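You operate a simulated robot arm through the tools that you are given. There is no shell and no other tool. Be economical: measure what you need, move in short steps, check, and stop when the job is done.

You are at the controls of a simulated robot arm. One attempt, no reset.

TASK
Fill the orange-band canister with beans to its band and close it.
Fine: none spilt; packet back where it stood; the other packet and canister stay as they are. Set down upright: what you pick out.

It is judged by the outcome, as a careful person would: the job done as asked, and still so three seconds after it is handed in. It fails if anything else is knocked over, pushed out of place, dropped, spilled or broken.

THE ROBOT
A 7-joint arm with a two-finger parallel gripper, fixed in place. Base frame: the origin is at the foot of the arm, x ahead of it, y to its left, z up. Lengths are in mm, angles in degrees, forces in N, time in s.
With the tool pointing down near the work surface it reaches from about 380 to 900 mm from the base axis. Its first joint turns from -143.0 to 143.0 degrees. Payload 3 kg.
Tool frame: the origin (TCP) lies between the finger pads and is the grasp point; the fingertips stand 30 mm ahead of it; z points along the fingers, y is the line along which they close. Largest opening 94 mm; finger width 28, thickness 10; the body of the gripper, 50 by 96 mm, starts 55 mm behind the TCP.
Orientation is told as [roll, pitch, yaw] about the base's x, y, z axes, in that order, counted from this pose: with the fingers straight down and closing along the base's y, the tool's x points along the base's -x, its y along +y and its z along -z.

THE INTERFACE
- The arm moves only by the tool servo_tool. Its argument "motion" is a list that holds one entry, the list of rows, each a list of 7 numbers: the gripper command, from -1 (shut) to 1 (fully open), values between in proportion, then the shift along the tool's x, y, z in units of 400 mm (1.0 is 400 mm), then the turn, a rotation vector about the tool's x, y, z in units of 45 degrees (1.0 is 45 degrees). In form: [[[gripper, tx, ty, tz, wx, wy, wz], ...]]. A call has 1 to 20 rows; each row is the pose to reach, as a shift and turn from the pose commanded when the call began, along the tool's axes at that moment. A call with a number of a shift or a turn outside -1 to 1 is refused whole. Each row takes 0.2 s and may step no farther than 50 mm and 8.6 degrees from the row before; otherwise, or with a gripper value out of range, the whole call is refused. A pose out of reach is approached as far as the arm can. The call stops where the force on the tool passes 40 N (or 10 N more than at its start, if that is more) or the arm is blocked; 0.2 s more then pass. Each finger travels about 72 mm/s and halts on what it meets, pressing with about 27 N; the grip force reading is that of the motor and also rises with nothing between the fingers. The clock runs only during rows and for 0.2 s after the last one: add rows that repeat a pose to give the fingers time. The reply holds the time, the measured pose of the TCP, the force on the tool along the base axes, the opening and the grip force, in the units named above and with some noise, with the torque about the TCP (base axes, N m) and any sound that the robot's microphone picked up.
- Cameras (640 x 400 px; columns grow to the right, rows downward): "scene" is fixed at [48.2, -498.6, 1500.5]; the picture's right is [0.51, -0.86, 0.00], its down [-0.38, -0.23, -0.90] and it looks along [0.77, 0.46, -0.44] (base axes); focal length 363 px, centre (320, 200). "wrist" rides on the gripper at [76, 14, -103] in the tool frame; the picture's right is [-0.18, 0.98, 0.00], its down [-0.75, -0.14, -0.64] and it looks along [-0.63, -0.12, 0.77] (tool axes); focal length 243 px, centre (320, 200). There is no depth. A picture from a camera that has moved, and an enlarged one, comes with that camera's place and axes in the base frame and with its lens.
- grab_frame(camera): a new picture of that camera. It takes no simulated time.
- close_up(camera, box): a new picture of the part [left, top, right, bottom] of that camera's present view, enlarged. It takes no simulated time.
- job_done(): hands the job in; it is judged then, once.

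Go step by step. Nothing tells you positions but the pictures and the camera data: compare them with the known pose of the tool, close in by small moves and look again before you grip or let go. The budget is 120 turns and 76 pictures, counting those below and the enlarged ones. Unless the task says otherwise, let go and move clear before handing in, and close with one line.

The tools are called after "Request:" as name(argument=value, ...) on one line, values as JSON. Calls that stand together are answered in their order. servo_tool: Moves the arm, as the interface text tells. Its arguments: {"type":"object","properties":{"motion":{"type":"array","items":{"type":"array","items":{"type":"array","items":{"type":"number"}}}}},"required":["motion"]} The other tools are called the same way: grab_frame (camera) takes a picture; close_up (camera, box) takes an enlarged picture of a part of a camera's view; job_done () hands the job in.

At the start:

```text
clock: 0.0
tcp_pos: [548.6, -39.0, 1281.1]
tool_rot: [0.0, 0.0, 0.0]
contact_force: [-0.1, -0.4, 1.2]
wrist_torque: [0.0, -0.02, 0.0]
opening: 94.0
gripper_force: 0.1
```

scene: 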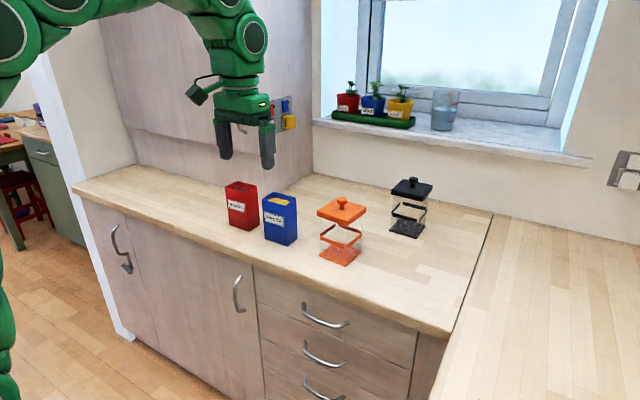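
wrist: 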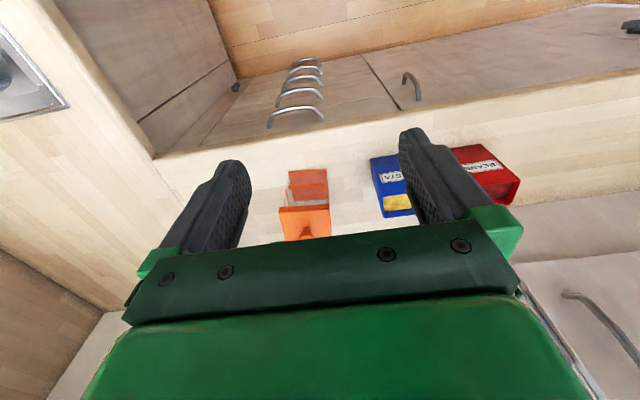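

I see two packets (red, blue) and two canisters (orange, black) on the counter. I'll zoom in to read the labels and measure positions.

Request:
close_up(camera="scene", box=[210, 165, 310, 255])

Request:
close_up(camera="scene", box=[300, 165, 450, 275])

Request:
close_up(camera="wrist", box=[260, 130, 540, 270])

```text
4.44 times, centred on (260, 210) of scene
camera zoom: at [48.2, -498.6, 1500.5], right [0.51, -0.86, 0.0], down [-0.38, -0.23, -0.9], along [0.77, 0.46, -0.44], focal length 1614 px, centre (587, 156)
```

zoom: 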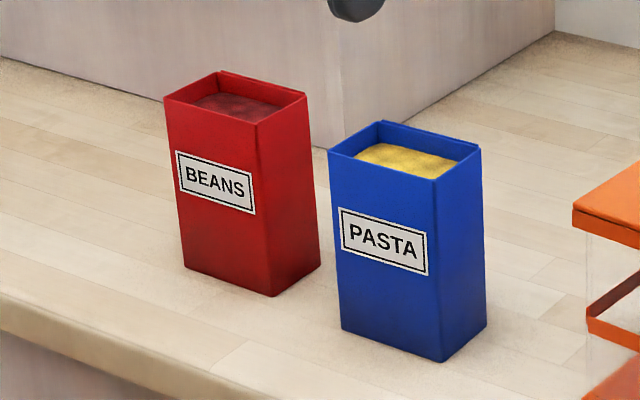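

```text
3.64 times, centred on (375, 220) of scene
camera zoom: at [48.2, -498.6, 1500.5], right [0.51, -0.86, 0.0], down [-0.38, -0.23, -0.9], along [0.77, 0.46, -0.44], focal length 1320 px, centre (120, 127)
```

zoom: 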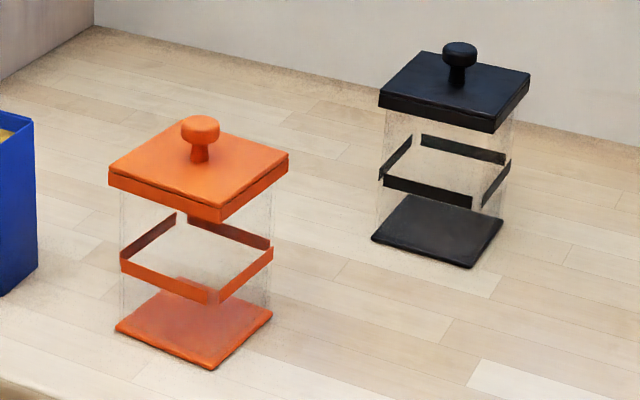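

```text
2.29 times, centred on (400, 200) of wrist
camera zoom: at [473.0, -24.9, 1383.1], right [0.18, 0.98, 0.0], down [0.75, -0.14, 0.64], along [0.63, -0.12, -0.77], focal length 555 px, centre (137, 200)
```

zoom: 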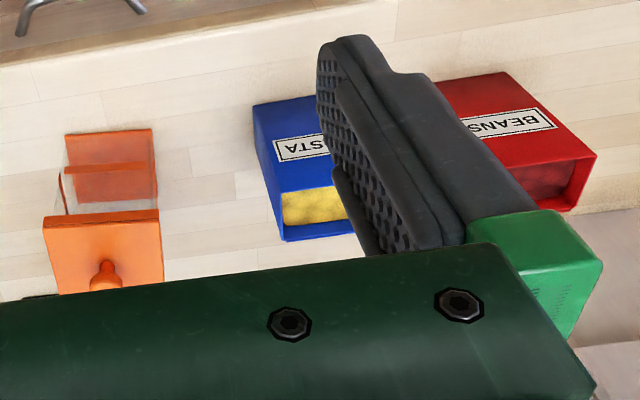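

The beans are in the red packet. Triangulating gives the counter at z≈919, the red packet centred near (791, 221), the orange canister near (806, -116), and its knob at z≈1083. I'll take the lid off first, so I'm moving above the knob.

Request:
servo_tool(motion=[[[1, -0.08, -0.024, 0.038, 0, 0, 0], [1, -0.16, -0.048, 0.076, 0, 0, 0], [1, -0.24, -0.072, 0.113, 0, 0, 0], [1, -0.32, -0.096, 0.151, 0, 0, 0], [1, -0.4, -0.12, 0.189, 0, 0, 0], [1, -0.48, -0.144, 0.227, 0, 0, 0], [1, -0.56, -0.168, 0.265, 0, 0, 0], [1, -0.6435, -0.1925, 0.3025, 0, 0, 0], [1, -0.6435, -0.1925, 0.3025, 0, 0, 0]]])

Request:
grab_frame(camera="wrist")

Request:
close_up(camera="scene", box=[260, 120, 420, 280])

```text
clock: 2.0
tcp_pos: [796.1, -113.4, 1162.6]
tool_rot: [0.0, 0.0, 0.0]
contact_force: [0.1, 0.1, 0.0]
wrist_torque: [-0.02, 0.0, 0.04]
opening: 94.0
gripper_force: 0.2
out of reach, approached as far as the arm can: row 8, 9
```

```text
70 pictures are left
camera wrist: at [720.1, -100.1, 1265.4], right [0.18, 0.98, 0.0], down [0.75, -0.14, 0.64], along [0.63, -0.12, -0.77], focal length 243 px, centre (320, 200)
```

wrist: 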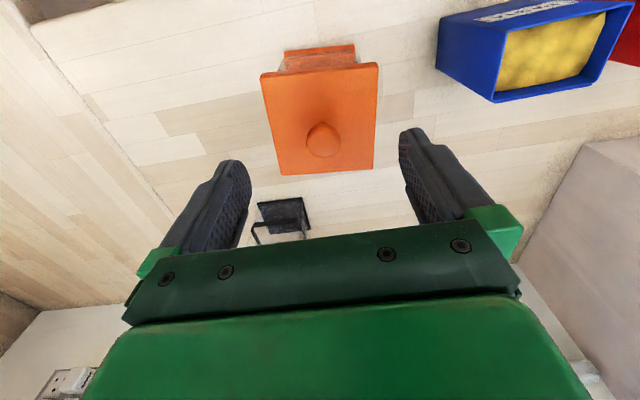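

```text
2.50 times, centred on (340, 200) of scene
camera zoom: at [48.2, -498.6, 1500.5], right [0.51, -0.86, 0.0], down [-0.38, -0.23, -0.9], along [0.77, 0.46, -0.44], focal length 908 px, centre (270, 200)
```

zoom: 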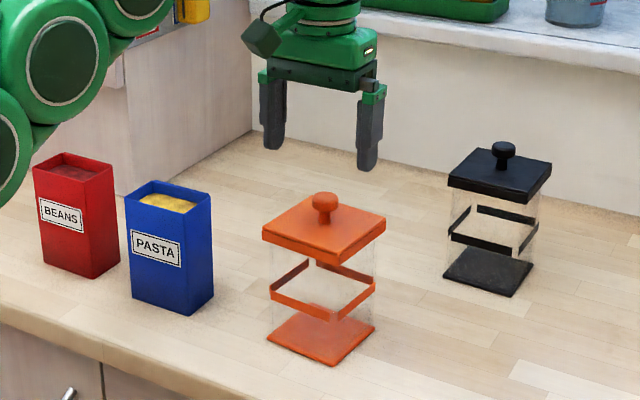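

The knob lies at about (805, -115) with its top near z=1090. The arm fell slightly short at this height, so I'm going down a little and will check how it responds.

Request:
servo_tool(motion=[[[0.0, 0, 0, 0.05, 0, 0, 0], [0.0, 0, 0, 0.1, 0, 0, 0], [0.0, 0, 0, 0.1, 0, 0, 0]]])

Request:
close_up(camera="scene", box=[290, 140, 390, 220])

Request:
grab_frame(camera="wrist")

```text
clock: 2.8
tcp_pos: [795.8, -113.4, 1124.9]
tool_rot: [0.1, 0.1, 0.0]
contact_force: [-0.1, -0.3, 0.1]
wrist_torque: [0.0, -0.04, 0.04]
opening: 47.0
gripper_force: 0.1
```

```text
5.00 times, centred on (340, 180) of scene
camera zoom: at [48.2, -498.6, 1500.5], right [0.51, -0.86, 0.0], down [-0.38, -0.23, -0.9], along [0.77, 0.46, -0.44], focal length 1816 px, centre (220, 300)
```

zoom: 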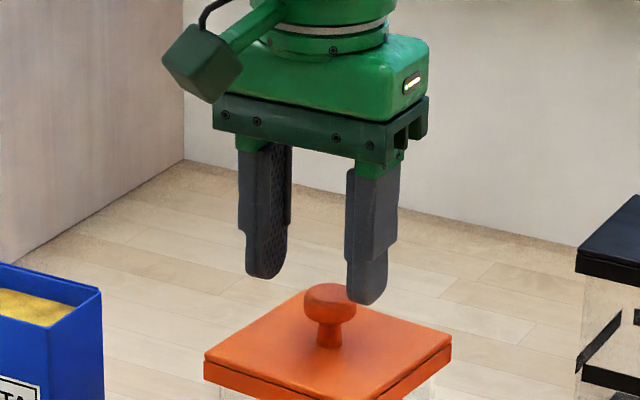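

```text
67 pictures are left
camera wrist: at [719.6, -99.8, 1226.2], right [0.18, 0.98, 0.0], down [0.75, -0.14, 0.64], along [0.63, -0.12, -0.77], focal length 243 px, centre (320, 200)
```

wrist: 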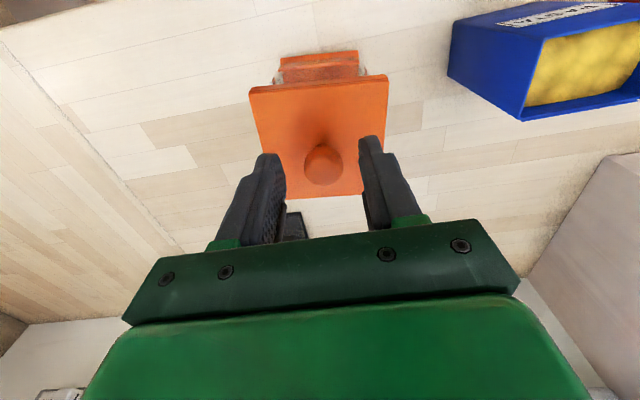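

The knob centre is about (806, -115) with its head spanning z≈1074–1092 above the lid top at 1058. I'll line up, lower to z≈1094 and close.

Request:
servo_tool(motion=[[[0.0, -0.025, -0.004, 0.02, 0, 0, 0], [0.0, -0.025, -0.004, 0.05, 0, 0, 0], [0.0, -0.025, -0.004, 0.0775, 0, 0, 0], [0.0, -0.025, -0.004, 0.0775, 0, 0, 0]]])

Request:
close_up(camera="scene", box=[290, 140, 390, 220])

```text
clock: 3.8
tcp_pos: [804.8, -115.5, 1091.7]
tool_rot: [0.0, 0.0, 0.0]
contact_force: [-0.3, 0.1, -0.3]
wrist_torque: [0.05, 0.03, 0.03]
opening: 46.9
gripper_force: 0.0
```

```text
5.00 times, centred on (340, 180) of scene
camera zoom: at [48.2, -498.6, 1500.5], right [0.51, -0.86, 0.0], down [-0.38, -0.23, -0.9], along [0.77, 0.46, -0.44], focal length 1816 px, centre (220, 300)
```

zoom: 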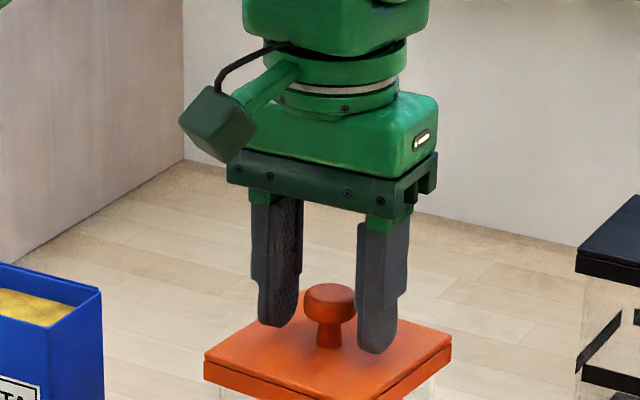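

The fingers straddle the knob, so I'm closing on it.

Request:
servo_tool(motion=[[[-0.3, 0, 0, 0, 0, 0, 0], [-0.6, 0, 0, 0, 0, 0, 0], [-0.6, 0, 0, 0, 0, 0, 0], [-0.6, 0, 0, 0, 0, 0, 0]]])

Request:
close_up(camera="scene", box=[290, 140, 390, 220])

```text
clock: 4.8
tcp_pos: [805.2, -115.5, 1090.9]
tool_rot: [0.0, 0.0, 0.0]
contact_force: [0.1, 0.9, 0.6]
wrist_torque: [0.02, -0.05, 0.03]
opening: 26.1
gripper_force: 26.6
```

```text
5.00 times, centred on (340, 180) of scene
camera zoom: at [48.2, -498.6, 1500.5], right [0.51, -0.86, 0.0], down [-0.38, -0.23, -0.9], along [0.77, 0.46, -0.44], focal length 1816 px, centre (220, 300)
```

zoom: 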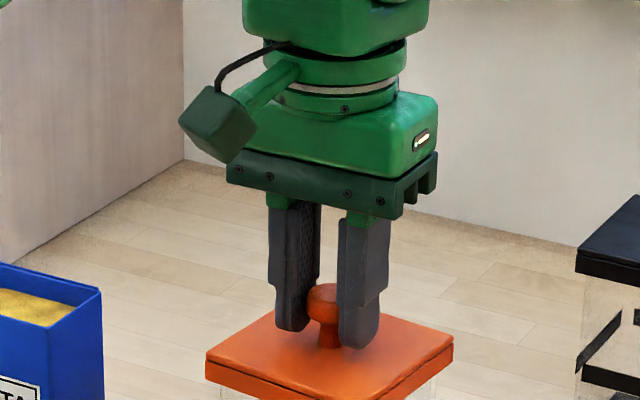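

The knob is held at 26 mm. I'm lifting the lid gently.

Request:
servo_tool(motion=[[[-0.6, 0, 0, -0.0125, 0, 0, 0], [-0.6, 0, 0, -0.025, 0, 0, 0], [-0.6, 0, 0, -0.05, 0, 0, 0], [-0.6, 0, 0, -0.075, 0, 0, 0], [-0.6, 0, 0, -0.1, 0, 0, 0]]])

Request:
close_up(camera="scene", box=[270, 130, 430, 280])

```text
clock: 6.0
tcp_pos: [806.7, -115.2, 1132.0]
tool_rot: [-0.1, 0.0, 0.1]
contact_force: [-0.4, 0.4, -0.7]
wrist_torque: [0.02, 0.02, -0.02]
opening: 24.8
gripper_force: 26.3
heard: snap
```

```text
2.67 times, centred on (350, 205) of scene
camera zoom: at [48.2, -498.6, 1500.5], right [0.51, -0.86, 0.0], down [-0.38, -0.23, -0.9], along [0.77, 0.46, -0.44], focal length 968 px, centre (240, 187)
```

zoom: 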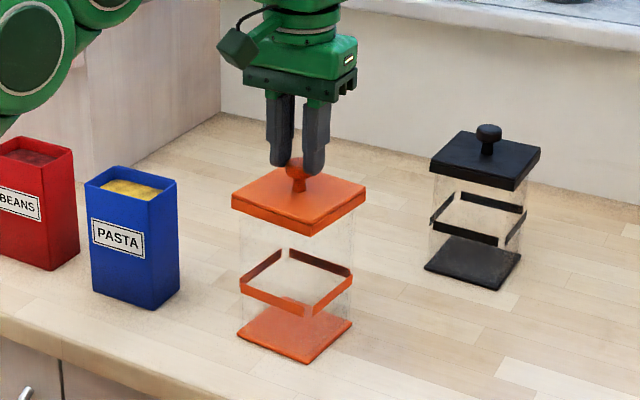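

I heard a snap, so the lid is a snap-fit and seems to be off. I'll check closely.

Request:
close_up(camera="scene", box=[310, 165, 390, 270])

Request:
grab_frame(camera="wrist")

```text
3.81 times, centred on (350, 218) of scene
camera zoom: at [48.2, -498.6, 1500.5], right [0.51, -0.86, 0.0], down [-0.38, -0.23, -0.9], along [0.77, 0.46, -0.44], focal length 1383 px, centre (206, 133)
```

zoom: 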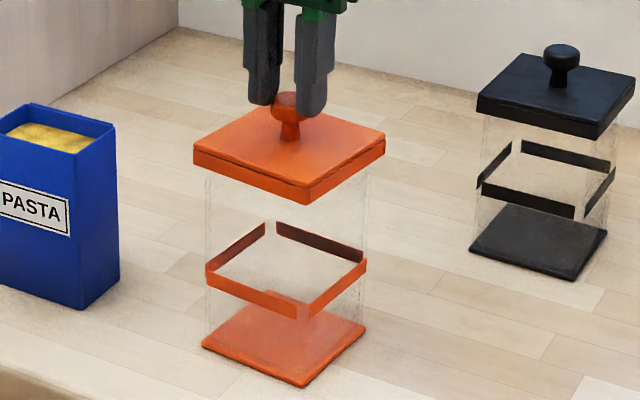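

```text
62 pictures are left
camera wrist: at [730.4, -100.5, 1233.5], right [0.18, 0.98, 0.0], down [0.75, -0.14, 0.64], along [0.63, -0.12, -0.77], focal length 243 px, centre (320, 200)
```

wrist: 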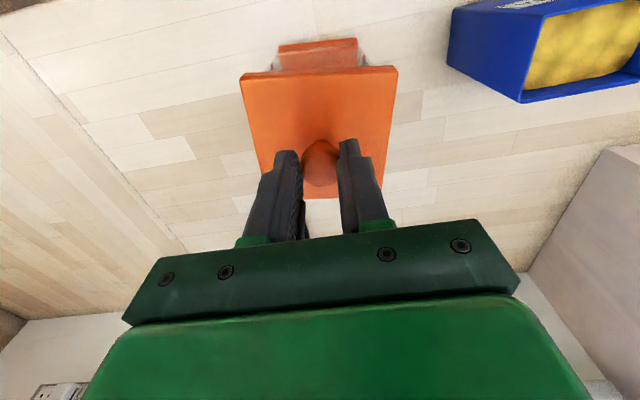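

The lid has popped off, though it slid about 20 mm down the fingers, and the canister hasn't moved. I'm raising it a little more and then carrying it to a free spot near (760, -320).

Request:
servo_tool(motion=[[[-0.7, 0, 0, -0.03, 0, 0, 0], [-0.7, 0.0, 0, -0.06, 0, 0, 0], [-0.7, 0.03, 0, -0.075, 0, 0, 0], [-0.7, 0.06, -0.02, -0.075, 0, 0, 0], [-0.7, 0.08, -0.07, -0.075, 0, 0, 0], [-0.7, 0.1, -0.13, -0.075, 0, 0, 0], [-0.7, 0.1, -0.19, -0.075, 0, 0, 0]]])

Request:
grab_frame(camera="scene")

```text
clock: 7.6
tcp_pos: [764.9, -191.7, 1162.1]
tool_rot: [0.0, -0.1, -0.1]
contact_force: [-0.5, 0.4, -0.8]
wrist_torque: [0.0, 0.01, -0.03]
opening: 24.8
gripper_force: 26.9
out of reach, approached as far as the arm can: row 2
```

```text
61 pictures are left
```

scene: 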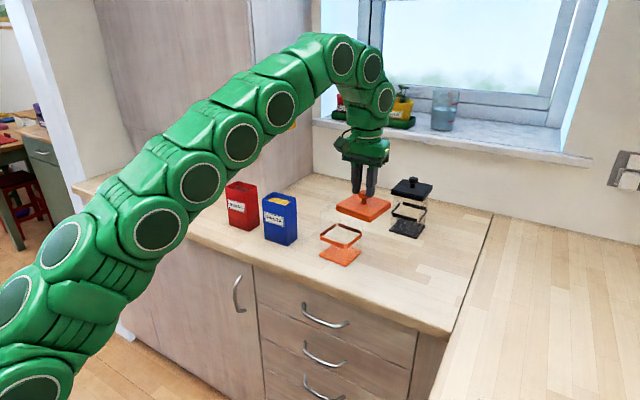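

The lid is clear of the canister. Next I'm carrying it to y≈-320 and starting to lower.

Request:
servo_tool(motion=[[[-0.7, 0, -0.08, 0, 0, 0, 0], [-0.7, 0, -0.16, 0.0, 0, 0, 0], [-0.7, 0, -0.24, 0, 0, 0, 0], [-0.7, 0, -0.32, 0.05, 0, 0, 0], [-0.7, 0, -0.32, 0.13, 0, 0, 0], [-0.7, 0, -0.32, 0.21, 0, 0, 0], [-0.7, 0, -0.32, 0.29, 0, 0, 0], [-0.7, 0, -0.32, 0.34, 0, 0, 0]]])

Request:
close_up(camera="scene", box=[340, 180, 460, 300])

Request:
grab_frame(camera="wrist")

```text
clock: 9.4
tcp_pos: [765.1, -320.1, 1023.5]
tool_rot: [0.0, 0.0, -0.1]
contact_force: [0.2, 0.2, -0.5]
wrist_torque: [0.01, 0.01, -0.03]
opening: 24.5
gripper_force: 26.8
out of reach, approached as far as the arm can: row 2, 3, 4
```

```text
3.33 times, centred on (400, 240) of scene
camera zoom: at [48.2, -498.6, 1500.5], right [0.51, -0.86, 0.0], down [-0.38, -0.23, -0.9], along [0.77, 0.46, -0.44], focal length 1210 px, centre (53, 67)
```

zoom: 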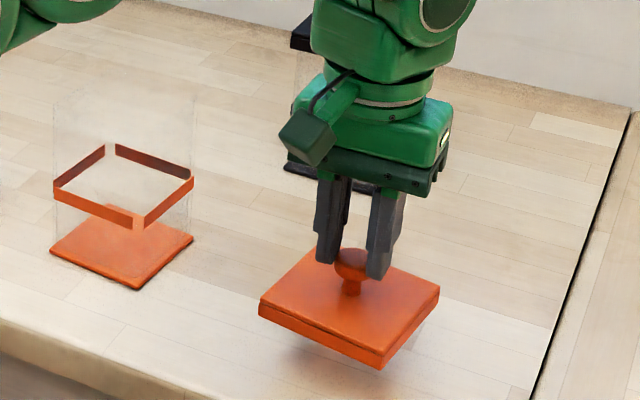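

```text
59 pictures are left
camera wrist: at [689.6, -306.9, 1126.0], right [0.18, 0.98, 0.0], down [0.75, -0.14, 0.64], along [0.63, -0.12, -0.77], focal length 243 px, centre (320, 200)
```

wrist: 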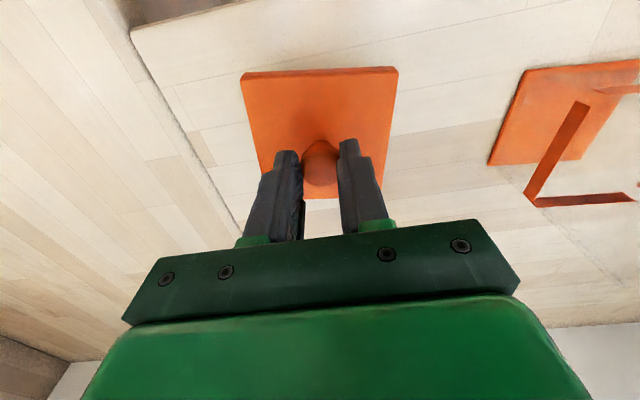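

The lid is level about 30 mm above the counter. I'm lowering it gently.

Request:
servo_tool(motion=[[[-0.7, 0, 0, 0.02, 0, 0, 0], [-0.7, 0, 0, 0.04, 0, 0, 0], [-0.7, 0, 0, 0.05, 0, 0, 0]]])

Request:
close_up(camera="scene", box=[370, 230, 440, 300])

```text
clock: 10.2
tcp_pos: [765.7, -319.5, 1005.6]
tool_rot: [0.0, -0.1, 0.1]
contact_force: [0.5, -0.5, 0.1]
wrist_torque: [-0.01, 0.0, 0.0]
opening: 24.9
gripper_force: 27.0
```

```text
5.71 times, centred on (405, 265) of scene
camera zoom: at [48.2, -498.6, 1500.5], right [0.51, -0.86, 0.0], down [-0.38, -0.23, -0.9], along [0.77, 0.46, -0.44], focal length 2075 px, centre (-166, -171)
```

zoom: 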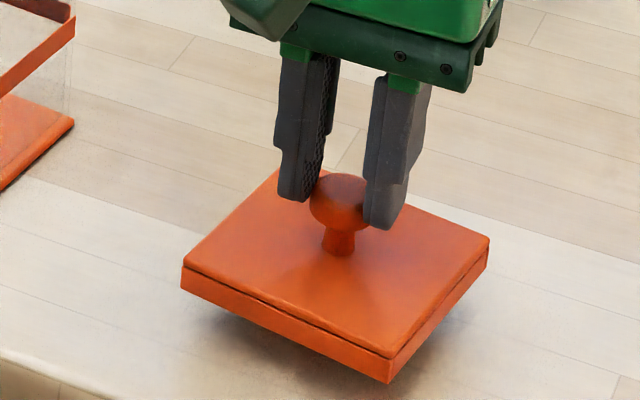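

Request:
servo_tool(motion=[[[-0.7, 0, 0, 0.01, 0, 0, 0], [-0.7, 0, 0, 0.02, 0, 0, 0], [-0.7, 0, 0, 0.03, 0, 0, 0], [-0.7, 0, 0, 0.035, 0, 0, 0]]])

Request:
close_up(camera="scene", box=[370, 230, 440, 300])

```text
clock: 11.2
tcp_pos: [765.3, -318.9, 991.5]
tool_rot: [0.1, 0.0, 0.0]
contact_force: [0.2, 0.4, -0.5]
wrist_torque: [-0.02, 0.03, 0.03]
opening: 24.7
gripper_force: 27.3
```

```text
5.71 times, centred on (405, 265) of scene
camera zoom: at [48.2, -498.6, 1500.5], right [0.51, -0.86, 0.0], down [-0.38, -0.23, -0.9], along [0.77, 0.46, -0.44], focal length 2075 px, centre (-166, -171)
```

zoom: 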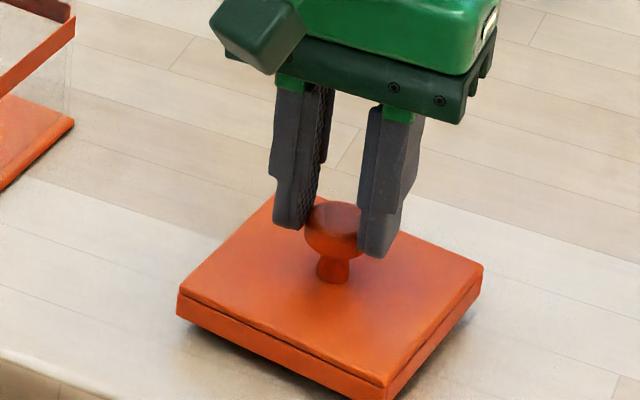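

Request:
servo_tool(motion=[[[-0.7, 0, 0, 0.005, 0, 0, 0], [-0.7, 0, 0, 0.01, 0, 0, 0], [-0.7, 0, 0, 0.015, 0, 0, 0], [-0.7, 0, 0, 0.02, 0, 0, 0]]])

Request:
close_up(camera="scene", box=[370, 230, 440, 300])

```text
clock: 12.2
tcp_pos: [765.5, -319.4, 982.5]
tool_rot: [0.0, 0.1, 0.0]
contact_force: [0.5, 0.5, 0.0]
wrist_torque: [-0.02, 0.0, -0.01]
opening: 24.5
gripper_force: 27.1
```

```text
5.71 times, centred on (405, 265) of scene
camera zoom: at [48.2, -498.6, 1500.5], right [0.51, -0.86, 0.0], down [-0.38, -0.23, -0.9], along [0.77, 0.46, -0.44], focal length 2075 px, centre (-166, -171)
```

zoom: 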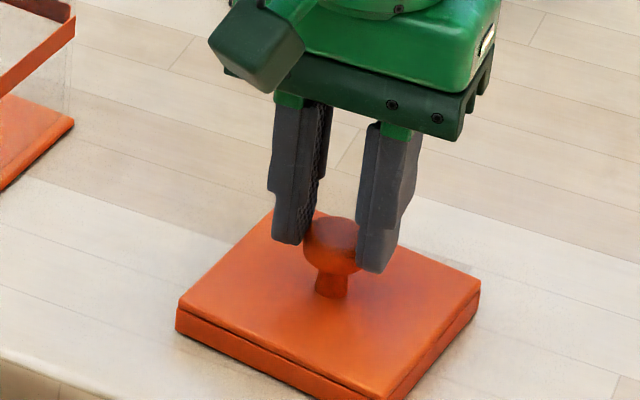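

Request:
servo_tool(motion=[[[-0.7, 0, 0, 0.005, 0, 0, 0], [-0.7, 0, 0, 0.01, 0, 0, 0], [-0.7, 0, 0, 0.01, 0, 0, 0]]])

Request:
close_up(camera="scene", box=[370, 235, 440, 305])

```text
clock: 13.0
tcp_pos: [765.6, -319.4, 982.2]
tool_rot: [-0.1, 0.0, -0.1]
contact_force: [-10.6, -0.9, 30.9]
wrist_torque: [0.02, 0.41, 0.04]
opening: 24.6
gripper_force: 26.3
```

```text
5.71 times, centred on (405, 270) of scene
camera zoom: at [48.2, -498.6, 1500.5], right [0.51, -0.86, 0.0], down [-0.38, -0.23, -0.9], along [0.77, 0.46, -0.44], focal length 2075 px, centre (-166, -200)
```

zoom: 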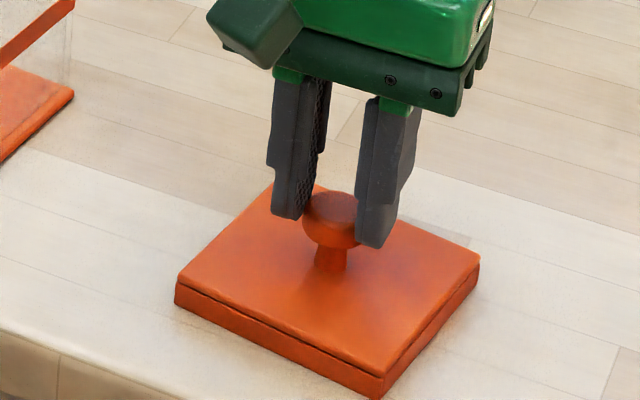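

The lid rests on the counter (31 N contact). I'm easing off, releasing and rising.

Request:
servo_tool(motion=[[[-0.7, 0, 0, -0.008, 0, 0, 0], [0.2, 0, 0, -0.008, 0, 0, 0], [0.2, 0, 0, -0.008, 0, 0, 0], [0.2, 0, 0, -0.008, 0, 0, 0], [0.2, 0, 0, -0.08, 0, 0, 0], [0.2, 0, 0, -0.18, 0, 0, 0], [0.5, 0, 0, -0.28, 0, 0, 0], [1, 0.1, 0, -0.34, 0, 0, 0], [1, 0.2, 0, -0.38, 0, 0, 0]]])

Request:
grab_frame(camera="scene")

```text
clock: 15.0
tcp_pos: [685.2, -320.4, 1131.3]
tool_rot: [-0.1, 0.0, 0.0]
contact_force: [1.0, -0.2, 0.7]
wrist_torque: [0.03, 0.02, 0.0]
opening: 93.9
gripper_force: 0.0
```

```text
54 pictures are left
```

scene: 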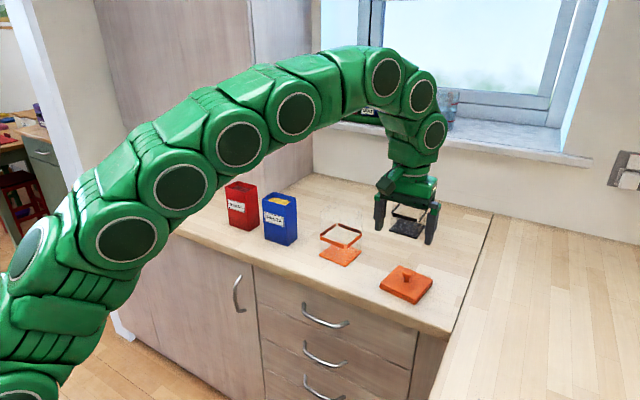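

The lid sits flat at (765, -319). I'm moving toward the red packet now and tilting the tool so it points forward and down for a side grasp.

Request:
servo_tool(motion=[[[1, 0.015, 0.1, -0.03, 0, 0, 0], [1, 0.03, 0.2, -0.06, 0, -0.1, 0], [1, 0.045, 0.3, -0.09, 0, -0.2, 0], [1, 0.06, 0.4, -0.12, 0, -0.3, 0], [1, 0.08, 0.5, -0.15, 0, -0.42, 0], [1, 0.1, 0.6, -0.15, 0, -0.54, 0], [1, 0.11, 0.7, -0.15, 0, -0.66, 0], [1, 0.11, 0.8, -0.15, 0, -0.78, 0], [1, 0.11, 0.9, -0.15, 0, -0.89, 0], [1, 0.11, 1.0, -0.15, 0, -1.0, 0], [1, 0.11, 1.0, -0.15, 0, -1.0, 0]]])

```text
clock: 17.4
tcp_pos: [641.6, 83.2, 1191.6]
tool_rot: [0.0, -45.1, 0.1]
contact_force: [-0.1, -0.1, -0.3]
wrist_torque: [-0.01, 0.02, 0.0]
opening: 93.5
gripper_force: 0.0
```

The tilt works. Next I'm going to 65° tilt and lining up in front of the red packet at about (660, 221, 1060).

Request:
servo_tool(motion=[[[1, 0.04, 0.07, 0.052, 0, -0.11, 0], [1, 0.08, 0.14, 0.104, 0, -0.22, 0], [1, 0.12, 0.21, 0.157, 0, -0.33, 0], [1, 0.16, 0.28, 0.21, 0, -0.444, 0], [1, 0.198, 0.345, 0.2616, 0, -0.444, 0], [1, 0.198, 0.345, 0.2616, 0, -0.444, 0]]])

Request:
grab_frame(camera="wrist")

Request:
grab_frame(camera="scene")

```text
clock: 18.8
tcp_pos: [657.7, 220.1, 1063.1]
tool_rot: [0.1, -65.1, 0.0]
contact_force: [0.3, 0.1, -0.6]
wrist_torque: [0.01, -0.04, -0.01]
opening: 93.9
gripper_force: 0.0
```

```text
53 pictures are left
camera wrist: at [533.2, 233.9, 1037.3], right [0.08, 0.98, 0.17], down [-0.26, -0.14, 0.95], along [0.96, -0.12, 0.25], focal length 243 px, centre (320, 200)
```

wrist: 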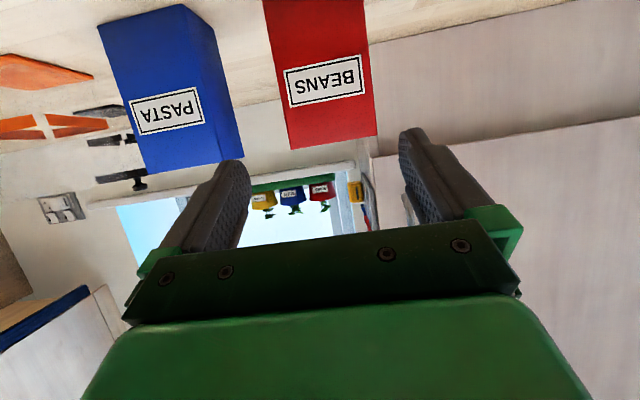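

```text
52 pictures are left
```

scene: 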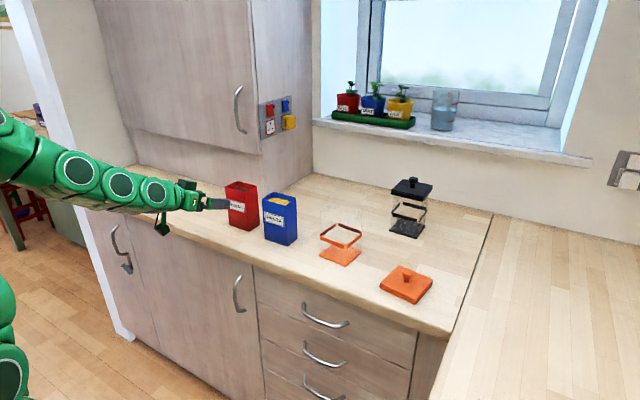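

The packet's front face spans roughly y=184–265. I'm moving to z≈1000 and closer in, then checking finger alignment.

Request:
servo_tool(motion=[[[1, 0.049, 0.004, 0.081, 0, 0, 0], [1, 0.098, 0.0075, 0.162, 0, 0, 0], [1, 0.098, 0.0075, 0.162, 0, 0, 0]]])

Request:
grab_frame(camera="wrist")

Request:
close_up(camera="scene", box=[160, 160, 310, 260])

```text
clock: 19.6
tcp_pos: [699.7, 221.6, 1001.1]
tool_rot: [0.0, -64.9, 0.0]
contact_force: [0.0, 0.1, -0.6]
wrist_torque: [-0.05, -0.03, 0.0]
opening: 94.0
gripper_force: 0.1
```

```text
51 pictures are left
camera wrist: at [576.2, 235.9, 975.1], right [0.08, 0.98, 0.17], down [-0.26, -0.14, 0.95], along [0.96, -0.12, 0.25], focal length 243 px, centre (320, 200)
```

wrist: 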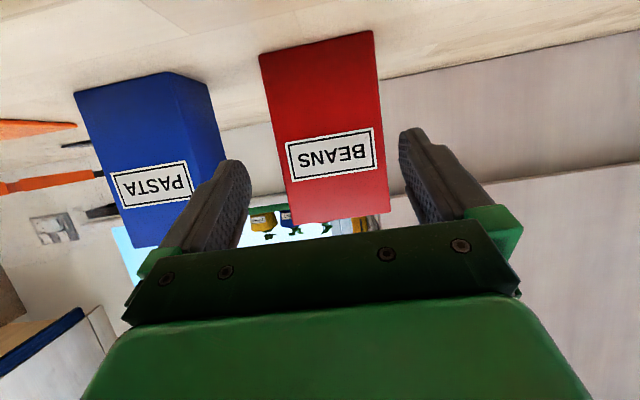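

```text
4.00 times, centred on (235, 210) of scene
camera zoom: at [48.2, -498.6, 1500.5], right [0.51, -0.86, 0.0], down [-0.38, -0.23, -0.9], along [0.77, 0.46, -0.44], focal length 1452 px, centre (660, 160)
```

zoom: 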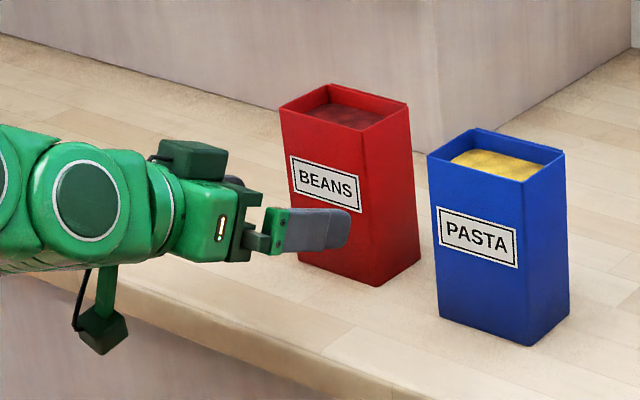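

Estimates of the packet's centre differ by a few mm (221–228), so I'm shifting y slightly and advancing until the tips are just short of the face.

Request:
servo_tool(motion=[[[1, -0.015, 0.01, 0.032, 0, 0, 0], [1, -0.0296, 0.01, 0.0634, 0, 0, 0], [1, -0.0296, 0.01, 0.0634, 0, 0, 0]]])

Request:
grab_frame(camera="wrist")

Request:
close_up(camera="scene", box=[190, 170, 270, 240])

```text
clock: 20.4
tcp_pos: [728.3, 225.7, 998.4]
tool_rot: [0.0, -65.0, 0.1]
contact_force: [-0.2, 0.7, -0.2]
wrist_torque: [0.0, 0.0, -0.03]
opening: 93.7
gripper_force: 0.0
```

```text
49 pictures are left
camera wrist: at [605.1, 239.8, 973.9], right [0.08, 0.98, 0.17], down [-0.26, -0.14, 0.95], along [0.96, -0.12, 0.25], focal length 243 px, centre (320, 200)
```

wrist: 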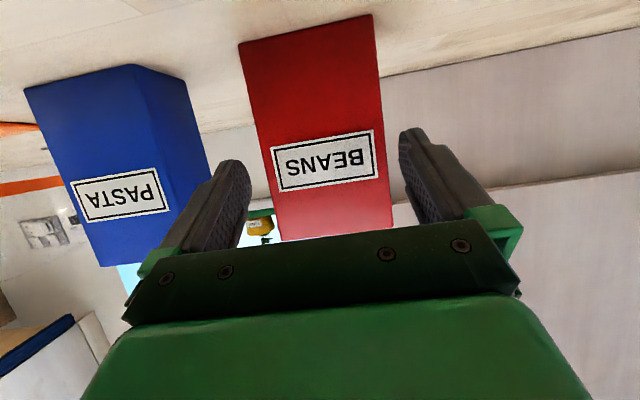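

```text
5.71 times, centred on (230, 205) of scene
camera zoom: at [48.2, -498.6, 1500.5], right [0.51, -0.86, 0.0], down [-0.38, -0.23, -0.9], along [0.77, 0.46, -0.44], focal length 2075 px, centre (834, 171)
```

zoom: 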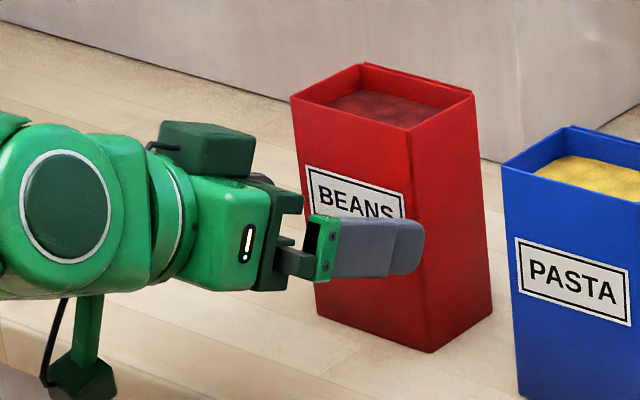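

The packet centre reads y≈227 in the wrist view with ~7 mm to spare on each side. I'm correcting and advancing around the packet slowly.

Request:
servo_tool(motion=[[[1, -0.008, 0.004, 0.017, 0, 0, 0], [1, -0.016, 0.004, 0.034, 0, 0, 0], [1, -0.024, 0.004, 0.051, 0, 0, 0], [1, -0.032, 0.004, 0.068, 0, 0, 0], [1, -0.032, 0.004, 0.068, 0, 0, 0]]])

Request:
grab_frame(camera="wrist")

Request:
close_up(camera="scene", box=[190, 170, 270, 240])

```text
clock: 21.6
tcp_pos: [759.5, 227.5, 999.6]
tool_rot: [0.0, -65.0, -0.1]
contact_force: [0.2, 0.3, 0.4]
wrist_torque: [-0.02, -0.01, 0.03]
opening: 93.8
gripper_force: 0.0
```

```text
47 pictures are left
camera wrist: at [634.8, 241.3, 973.6], right [0.08, 0.98, 0.17], down [-0.26, -0.14, 0.95], along [0.96, -0.12, 0.25], focal length 243 px, centre (320, 200)
```

wrist: 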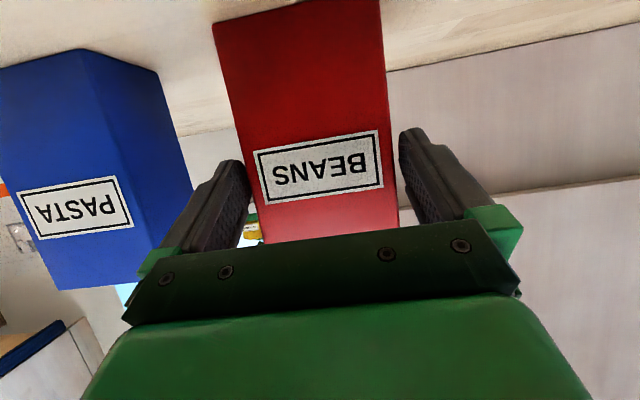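

```text
5.71 times, centred on (230, 205) of scene
camera zoom: at [48.2, -498.6, 1500.5], right [0.51, -0.86, 0.0], down [-0.38, -0.23, -0.9], along [0.77, 0.46, -0.44], focal length 2075 px, centre (834, 171)
```

zoom: 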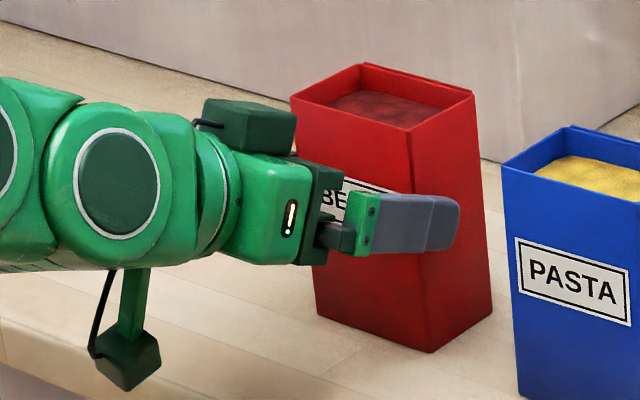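

The packet is well between the fingers. I'm advancing the last 29 mm.

Request:
servo_tool(motion=[[[1, -0.008, -0.002, 0.017, 0, 0, 0], [1, -0.016, -0.002, 0.034, 0, 0, 0], [1, -0.024, -0.002, 0.051, 0, 0, 0], [1, -0.031, -0.002, 0.0657, 0, 0, 0], [1, -0.031, -0.002, 0.0657, 0, 0, 0]]])

Request:
close_up(camera="scene", box=[190, 170, 270, 240])

```text
clock: 22.8
tcp_pos: [789.6, 226.9, 999.6]
tool_rot: [0.0, -64.9, -0.1]
contact_force: [-0.3, -0.4, -0.3]
wrist_torque: [-0.01, -0.02, 0.0]
opening: 93.8
gripper_force: 0.0
```

```text
5.71 times, centred on (230, 205) of scene
camera zoom: at [48.2, -498.6, 1500.5], right [0.51, -0.86, 0.0], down [-0.38, -0.23, -0.9], along [0.77, 0.46, -0.44], focal length 2075 px, centre (834, 171)
```

zoom: 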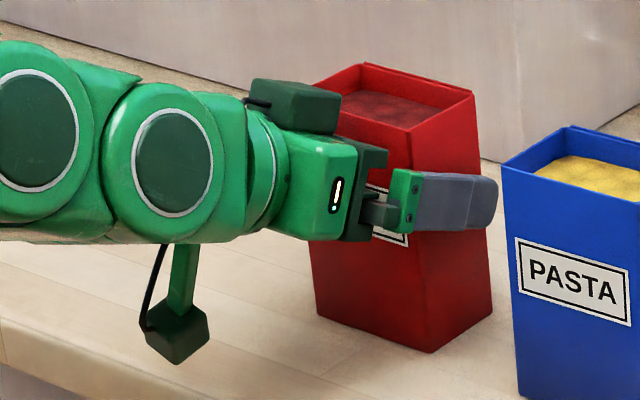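

In place with no contact. Closing on the packet.

Request:
servo_tool(motion=[[[0.8, 0, 0, 0, 0, 0, 0], [0.7, 0, 0, 0, 0, 0, 0], [0.5, 0, 0, 0, 0, 0, 0], [0.3, 0, 0, 0, 0, 0, 0], [0.3, 0, 0, 0, 0, 0, 0]]])

Request:
close_up(camera="scene", box=[190, 170, 270, 240])

```text
clock: 24.0
tcp_pos: [789.3, 226.1, 999.1]
tool_rot: [-0.2, -65.0, 0.1]
contact_force: [1.2, 2.0, 0.8]
wrist_torque: [-0.06, -0.03, -0.01]
opening: 89.8
gripper_force: 27.5
```

```text
5.71 times, centred on (230, 205) of scene
camera zoom: at [48.2, -498.6, 1500.5], right [0.51, -0.86, 0.0], down [-0.38, -0.23, -0.9], along [0.77, 0.46, -0.44], focal length 2075 px, centre (834, 171)
```

zoom: 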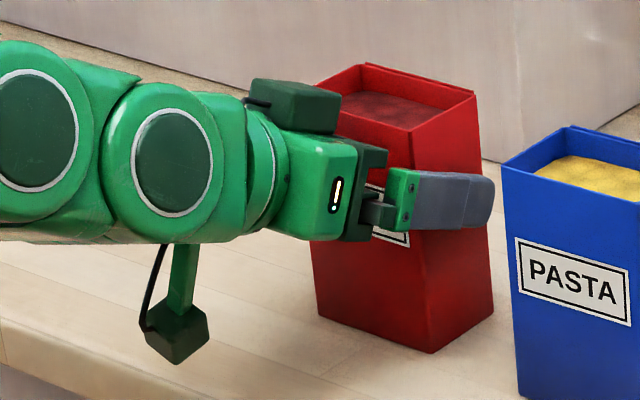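

The opening stopped at 89.8 mm, wider than expected. I'll hold the command a moment and see whether it's settling.

Request:
servo_tool(motion=[[[0.3, 0, 0, 0, 0, 0, 0], [0.3, 0, 0, 0, 0, 0, 0], [0.3, 0, 0, 0, 0, 0, 0], [0.3, 0, 0, 0, 0, 0, 0]]])

Request:
close_up(camera="wrist", box=[180, 60, 480, 250])

```text
clock: 25.0
tcp_pos: [789.6, 225.1, 998.8]
tool_rot: [0.0, -65.1, 0.0]
contact_force: [0.4, 0.6, 1.3]
wrist_torque: [-0.13, -0.03, 0.0]
opening: 89.6
gripper_force: 27.3
```

```text
2.11 times, centred on (330, 155) of wrist
camera zoom: at [665.2, 239.8, 973.3], right [0.08, 0.98, 0.17], down [-0.26, -0.14, 0.95], along [0.96, -0.12, 0.25], focal length 511 px, centre (299, 295)
```

zoom: 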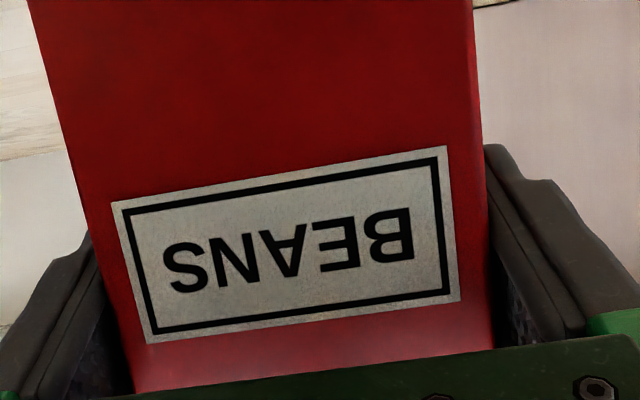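

Both pads appear to be against the packet. I'm testing the grip with a small lift.

Request:
servo_tool(motion=[[[0.2, -0.0113, 0, -0.0053, 0, 0, 0], [0.2, -0.0227, 0, -0.0106, 0, 0, 0], [0.2, -0.034, 0, -0.0159, 0, 0, 0], [0.2, -0.034, 0, -0.0159, 0, 0, 0]]])

Request:
close_up(camera="scene", box=[190, 165, 290, 245])

```text
clock: 26.0
tcp_pos: [790.0, 226.3, 1015.5]
tool_rot: [0.1, -65.0, 0.0]
contact_force: [-0.5, -0.9, -4.8]
wrist_torque: [0.01, 0.0, 0.0]
opening: 89.8
gripper_force: 27.2
```

```text
5.00 times, centred on (240, 205) of scene
camera zoom: at [48.2, -498.6, 1500.5], right [0.51, -0.86, 0.0], down [-0.38, -0.23, -0.9], along [0.77, 0.46, -0.44], focal length 1816 px, centre (720, 175)
```

zoom: 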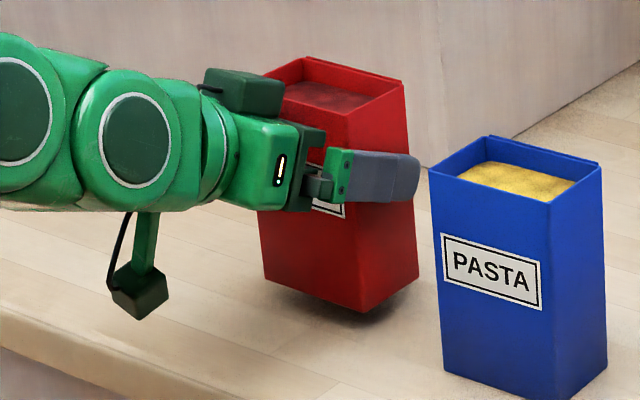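

The lift holds at about 0.5 kg. I'm raising it well clear and carrying it over the blue packet towards the canister.

Request:
servo_tool(motion=[[[0.2, -0.06, 0, -0.028, 0, 0, 0], [0.2, -0.12, 0, -0.056, 0, 0, 0], [0.2, -0.18, 0, -0.084, 0, 0, 0], [0.2, -0.24, 0, -0.112, 0, 0, 0], [0.2, -0.3, 0, -0.14, 0, 0, 0], [0.2, -0.351, 0, -0.164, 0, 0, 0], [0.2, -0.351, -0.06, -0.164, 0, 0, 0], [0.2, -0.351, -0.13, -0.164, 0, 0, 0], [0.2, -0.351, -0.2, -0.164, 0, 0, 0], [0.2, -0.351, -0.27, -0.164, 0, 0, 0], [0.2, -0.351, -0.34, -0.164, 0, 0, 0], [0.2, -0.351, -0.41, -0.164, 0, 0, 0], [0.2, -0.351, -0.48, -0.164, 0, 0, 0], [0.2, -0.36, -0.55, -0.145, 0, 0, 0], [0.2, -0.368, -0.615, -0.128, 0, 0, 0], [0.2, -0.368, -0.615, -0.128, 0, 0, 0]]])

Request:
grab_frame(camera="scene")

```text
clock: 29.4
tcp_pos: [803.5, -18.7, 1170.1]
tool_rot: [0.0, -64.9, 0.1]
contact_force: [-0.4, 0.2, -3.5]
wrist_torque: [-0.02, 0.04, 0.06]
opening: 89.3
gripper_force: 27.2
```

```text
41 pictures are left
```

scene: 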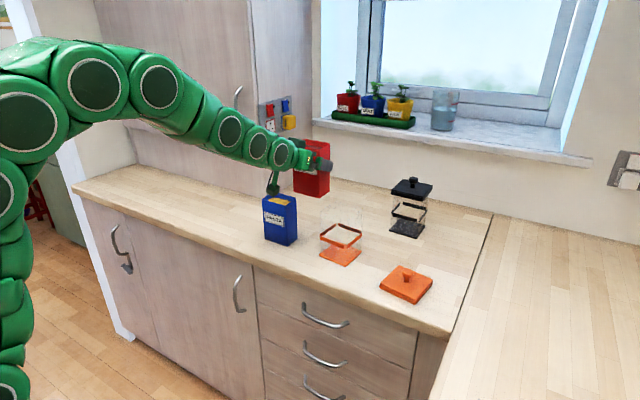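

The packet is over the gap between the blue packet and the canister. I'm tilting it 30° toward the canister with the lip over the opening, then checking alignment before any flow.

Request:
servo_tool(motion=[[[0.2, 0.01, -0.004, 0.006, -0.0564, 0, 0.1208], [0.2, 0.02, -0.008, 0.013, -0.1128, 0, 0.2416], [0.2, 0.03, -0.012, 0.02, -0.1692, 0, 0.3624], [0.2, 0.043, -0.015, 0.027, -0.2256, 0, 0.4832], [0.2, 0.043, -0.015, 0.027, -0.282, 0, 0.604], [0.2, 0.043, -0.015, 0.027, -0.282, 0, 0.604]]])

Request:
close_up(camera="scene", box=[250, 110, 400, 280])

```text
clock: 30.8
tcp_pos: [806.8, -25.0, 1150.4]
tool_rot: [53.9, -51.7, -47.0]
contact_force: [0.3, 0.3, -4.3]
wrist_torque: [-0.06, 0.05, -0.01]
opening: 89.3
gripper_force: 26.9
```

```text
2.35 times, centred on (325, 195) of scene
camera zoom: at [48.2, -498.6, 1500.5], right [0.51, -0.86, 0.0], down [-0.38, -0.23, -0.9], along [0.77, 0.46, -0.44], focal length 854 px, centre (308, 212)
```

zoom: 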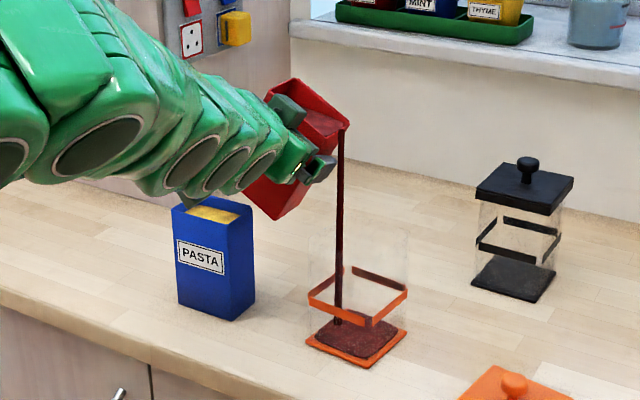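

Beans already flow at 30°, landing inside the canister but near its +y wall. I'm shifting 12 mm toward -y to centre the stream and watching the level.

Request:
servo_tool(motion=[[[0.2, -0.0136, -0.026, -0.0063, 0, 0, 0], [0.2, -0.0136, -0.026, -0.0063, 0, 0, 0]]])

Request:
close_up(camera="scene", box=[290, 130, 390, 275])

```text
clock: 31.4
tcp_pos: [806.6, -36.1, 1150.5]
tool_rot: [53.7, -51.7, -47.0]
contact_force: [0.1, -0.4, -4.9]
wrist_torque: [-0.1, 0.02, 0.03]
opening: 89.5
gripper_force: 26.8
```

```text
2.76 times, centred on (340, 202) of scene
camera zoom: at [48.2, -498.6, 1500.5], right [0.51, -0.86, 0.0], down [-0.38, -0.23, -0.9], along [0.77, 0.46, -0.44], focal length 1002 px, centre (265, 193)
```

zoom: 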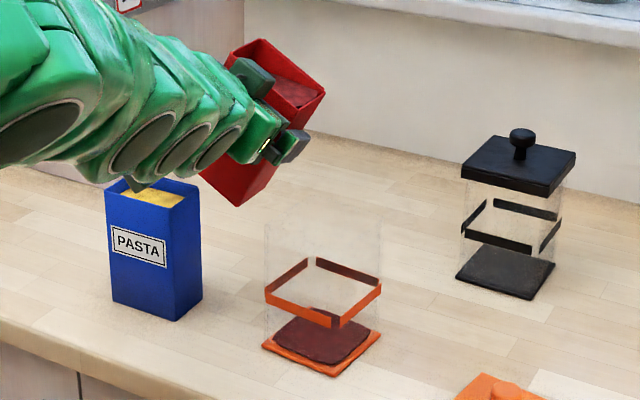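

The stream stopped cleanly, with about 5 mm in the canister, so the packet behaves by tilt and flow is controllable. I'm lowering a bit and tilting to 50°.

Request:
servo_tool(motion=[[[0.2, 0.012, -0.009, 0.006, 0, 0, 0], [0.2, 0.024, -0.018, 0.011, -0.047, 0, 0.1007], [0.2, 0.036, -0.027, 0.017, -0.094, 0, 0.2013], [0.2, 0.047, -0.035, 0.022, -0.141, 0, 0.302], [0.2, 0.047, -0.035, 0.022, -0.188, 0, 0.4027], [0.2, 0.047, -0.035, 0.022, -0.188, 0, 0.4027]]])

Request:
close_up(camera="scene", box=[290, 150, 390, 275])

```text
clock: 32.8
tcp_pos: [806.8, -39.5, 1125.2]
tool_rot: [70.6, -35.6, -58.8]
contact_force: [-1.1, 0.1, -2.6]
wrist_torque: [-0.07, 0.05, -0.02]
opening: 89.2
gripper_force: 26.9
```

```text
3.20 times, centred on (340, 212) of scene
camera zoom: at [48.2, -498.6, 1500.5], right [0.51, -0.86, 0.0], down [-0.38, -0.23, -0.9], along [0.77, 0.46, -0.44], focal length 1162 px, centre (256, 160)
```

zoom: 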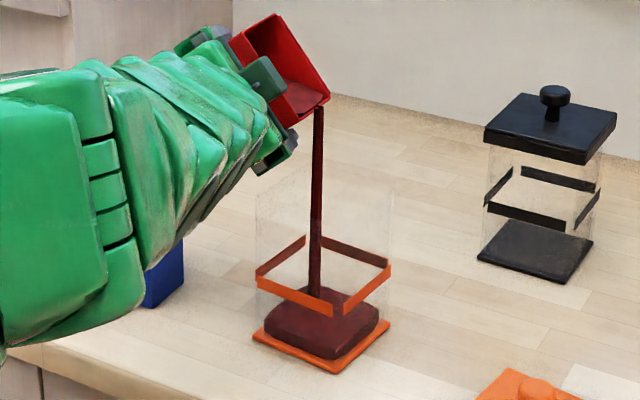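

Flow is well centred. I'm holding to let it run out to the level this tilt allows.

Request:
servo_tool(motion=[[[0.2, 0, 0, 0, 0, 0, 0], [0.2, 0, 0, 0, 0, 0, 0], [0.2, 0, 0, 0, 0, 0, 0]]])

Request:
close_up(camera="scene", box=[290, 150, 390, 275])

```text
clock: 33.6
tcp_pos: [807.8, -37.3, 1124.1]
tool_rot: [70.5, -35.6, -58.6]
contact_force: [-0.7, 0.9, -3.5]
wrist_torque: [-0.14, 0.03, -0.01]
opening: 89.5
gripper_force: 26.8
```

```text
3.20 times, centred on (340, 212) of scene
camera zoom: at [48.2, -498.6, 1500.5], right [0.51, -0.86, 0.0], down [-0.38, -0.23, -0.9], along [0.77, 0.46, -0.44], focal length 1162 px, centre (256, 160)
```

zoom: 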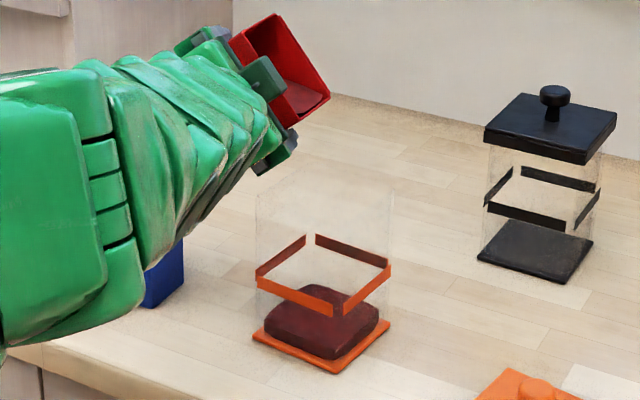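

About 40% of the way to the band. Tilting on to 64°.

Request:
servo_tool(motion=[[[0.2, 0, 0, 0, -0.047, 0, 0.1007], [0.2, 0, 0, 0, -0.094, 0, 0.2013], [0.2, 0, 0, 0, -0.1316, 0, 0.282], [0.2, 0, 0, 0, -0.1316, 0, 0.282], [0.2, 0, 0, 0, -0.1316, 0, 0.282], [0.2, 0, 0, 0, -0.1316, 0, 0.282], [0.2, 0, 0, 0, -0.1316, 0, 0.282]]])

Request:
close_up(camera="scene", box=[290, 150, 390, 275])

```text
clock: 35.2
tcp_pos: [806.6, -38.8, 1124.0]
tool_rot: [78.3, -23.4, -62.6]
contact_force: [0.0, 0.2, -2.4]
wrist_torque: [-0.06, 0.03, 0.03]
opening: 89.4
gripper_force: 27.1
```

```text
3.20 times, centred on (340, 212) of scene
camera zoom: at [48.2, -498.6, 1500.5], right [0.51, -0.86, 0.0], down [-0.38, -0.23, -0.9], along [0.77, 0.46, -0.44], focal length 1162 px, centre (256, 160)
```

zoom: 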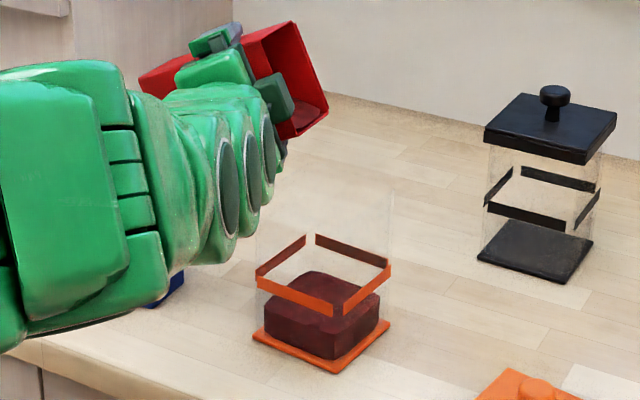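

Request:
close_up(camera="scene", box=[315, 215, 365, 270])

```text
7.27 times, centred on (340, 242) of scene
camera zoom: at [48.2, -498.6, 1500.5], right [0.51, -0.86, 0.0], down [-0.38, -0.23, -0.9], along [0.77, 0.46, -0.44], focal length 2641 px, centre (174, -109)
```

zoom: 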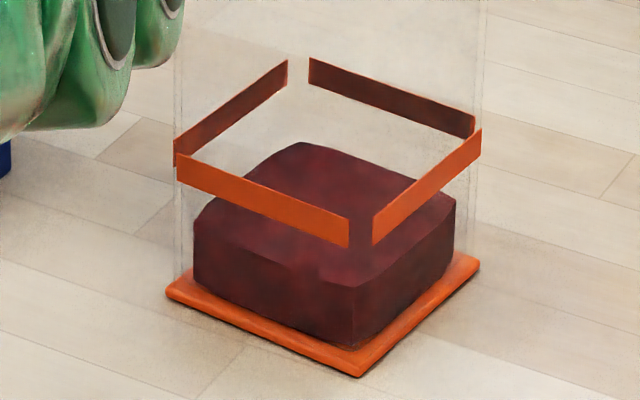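

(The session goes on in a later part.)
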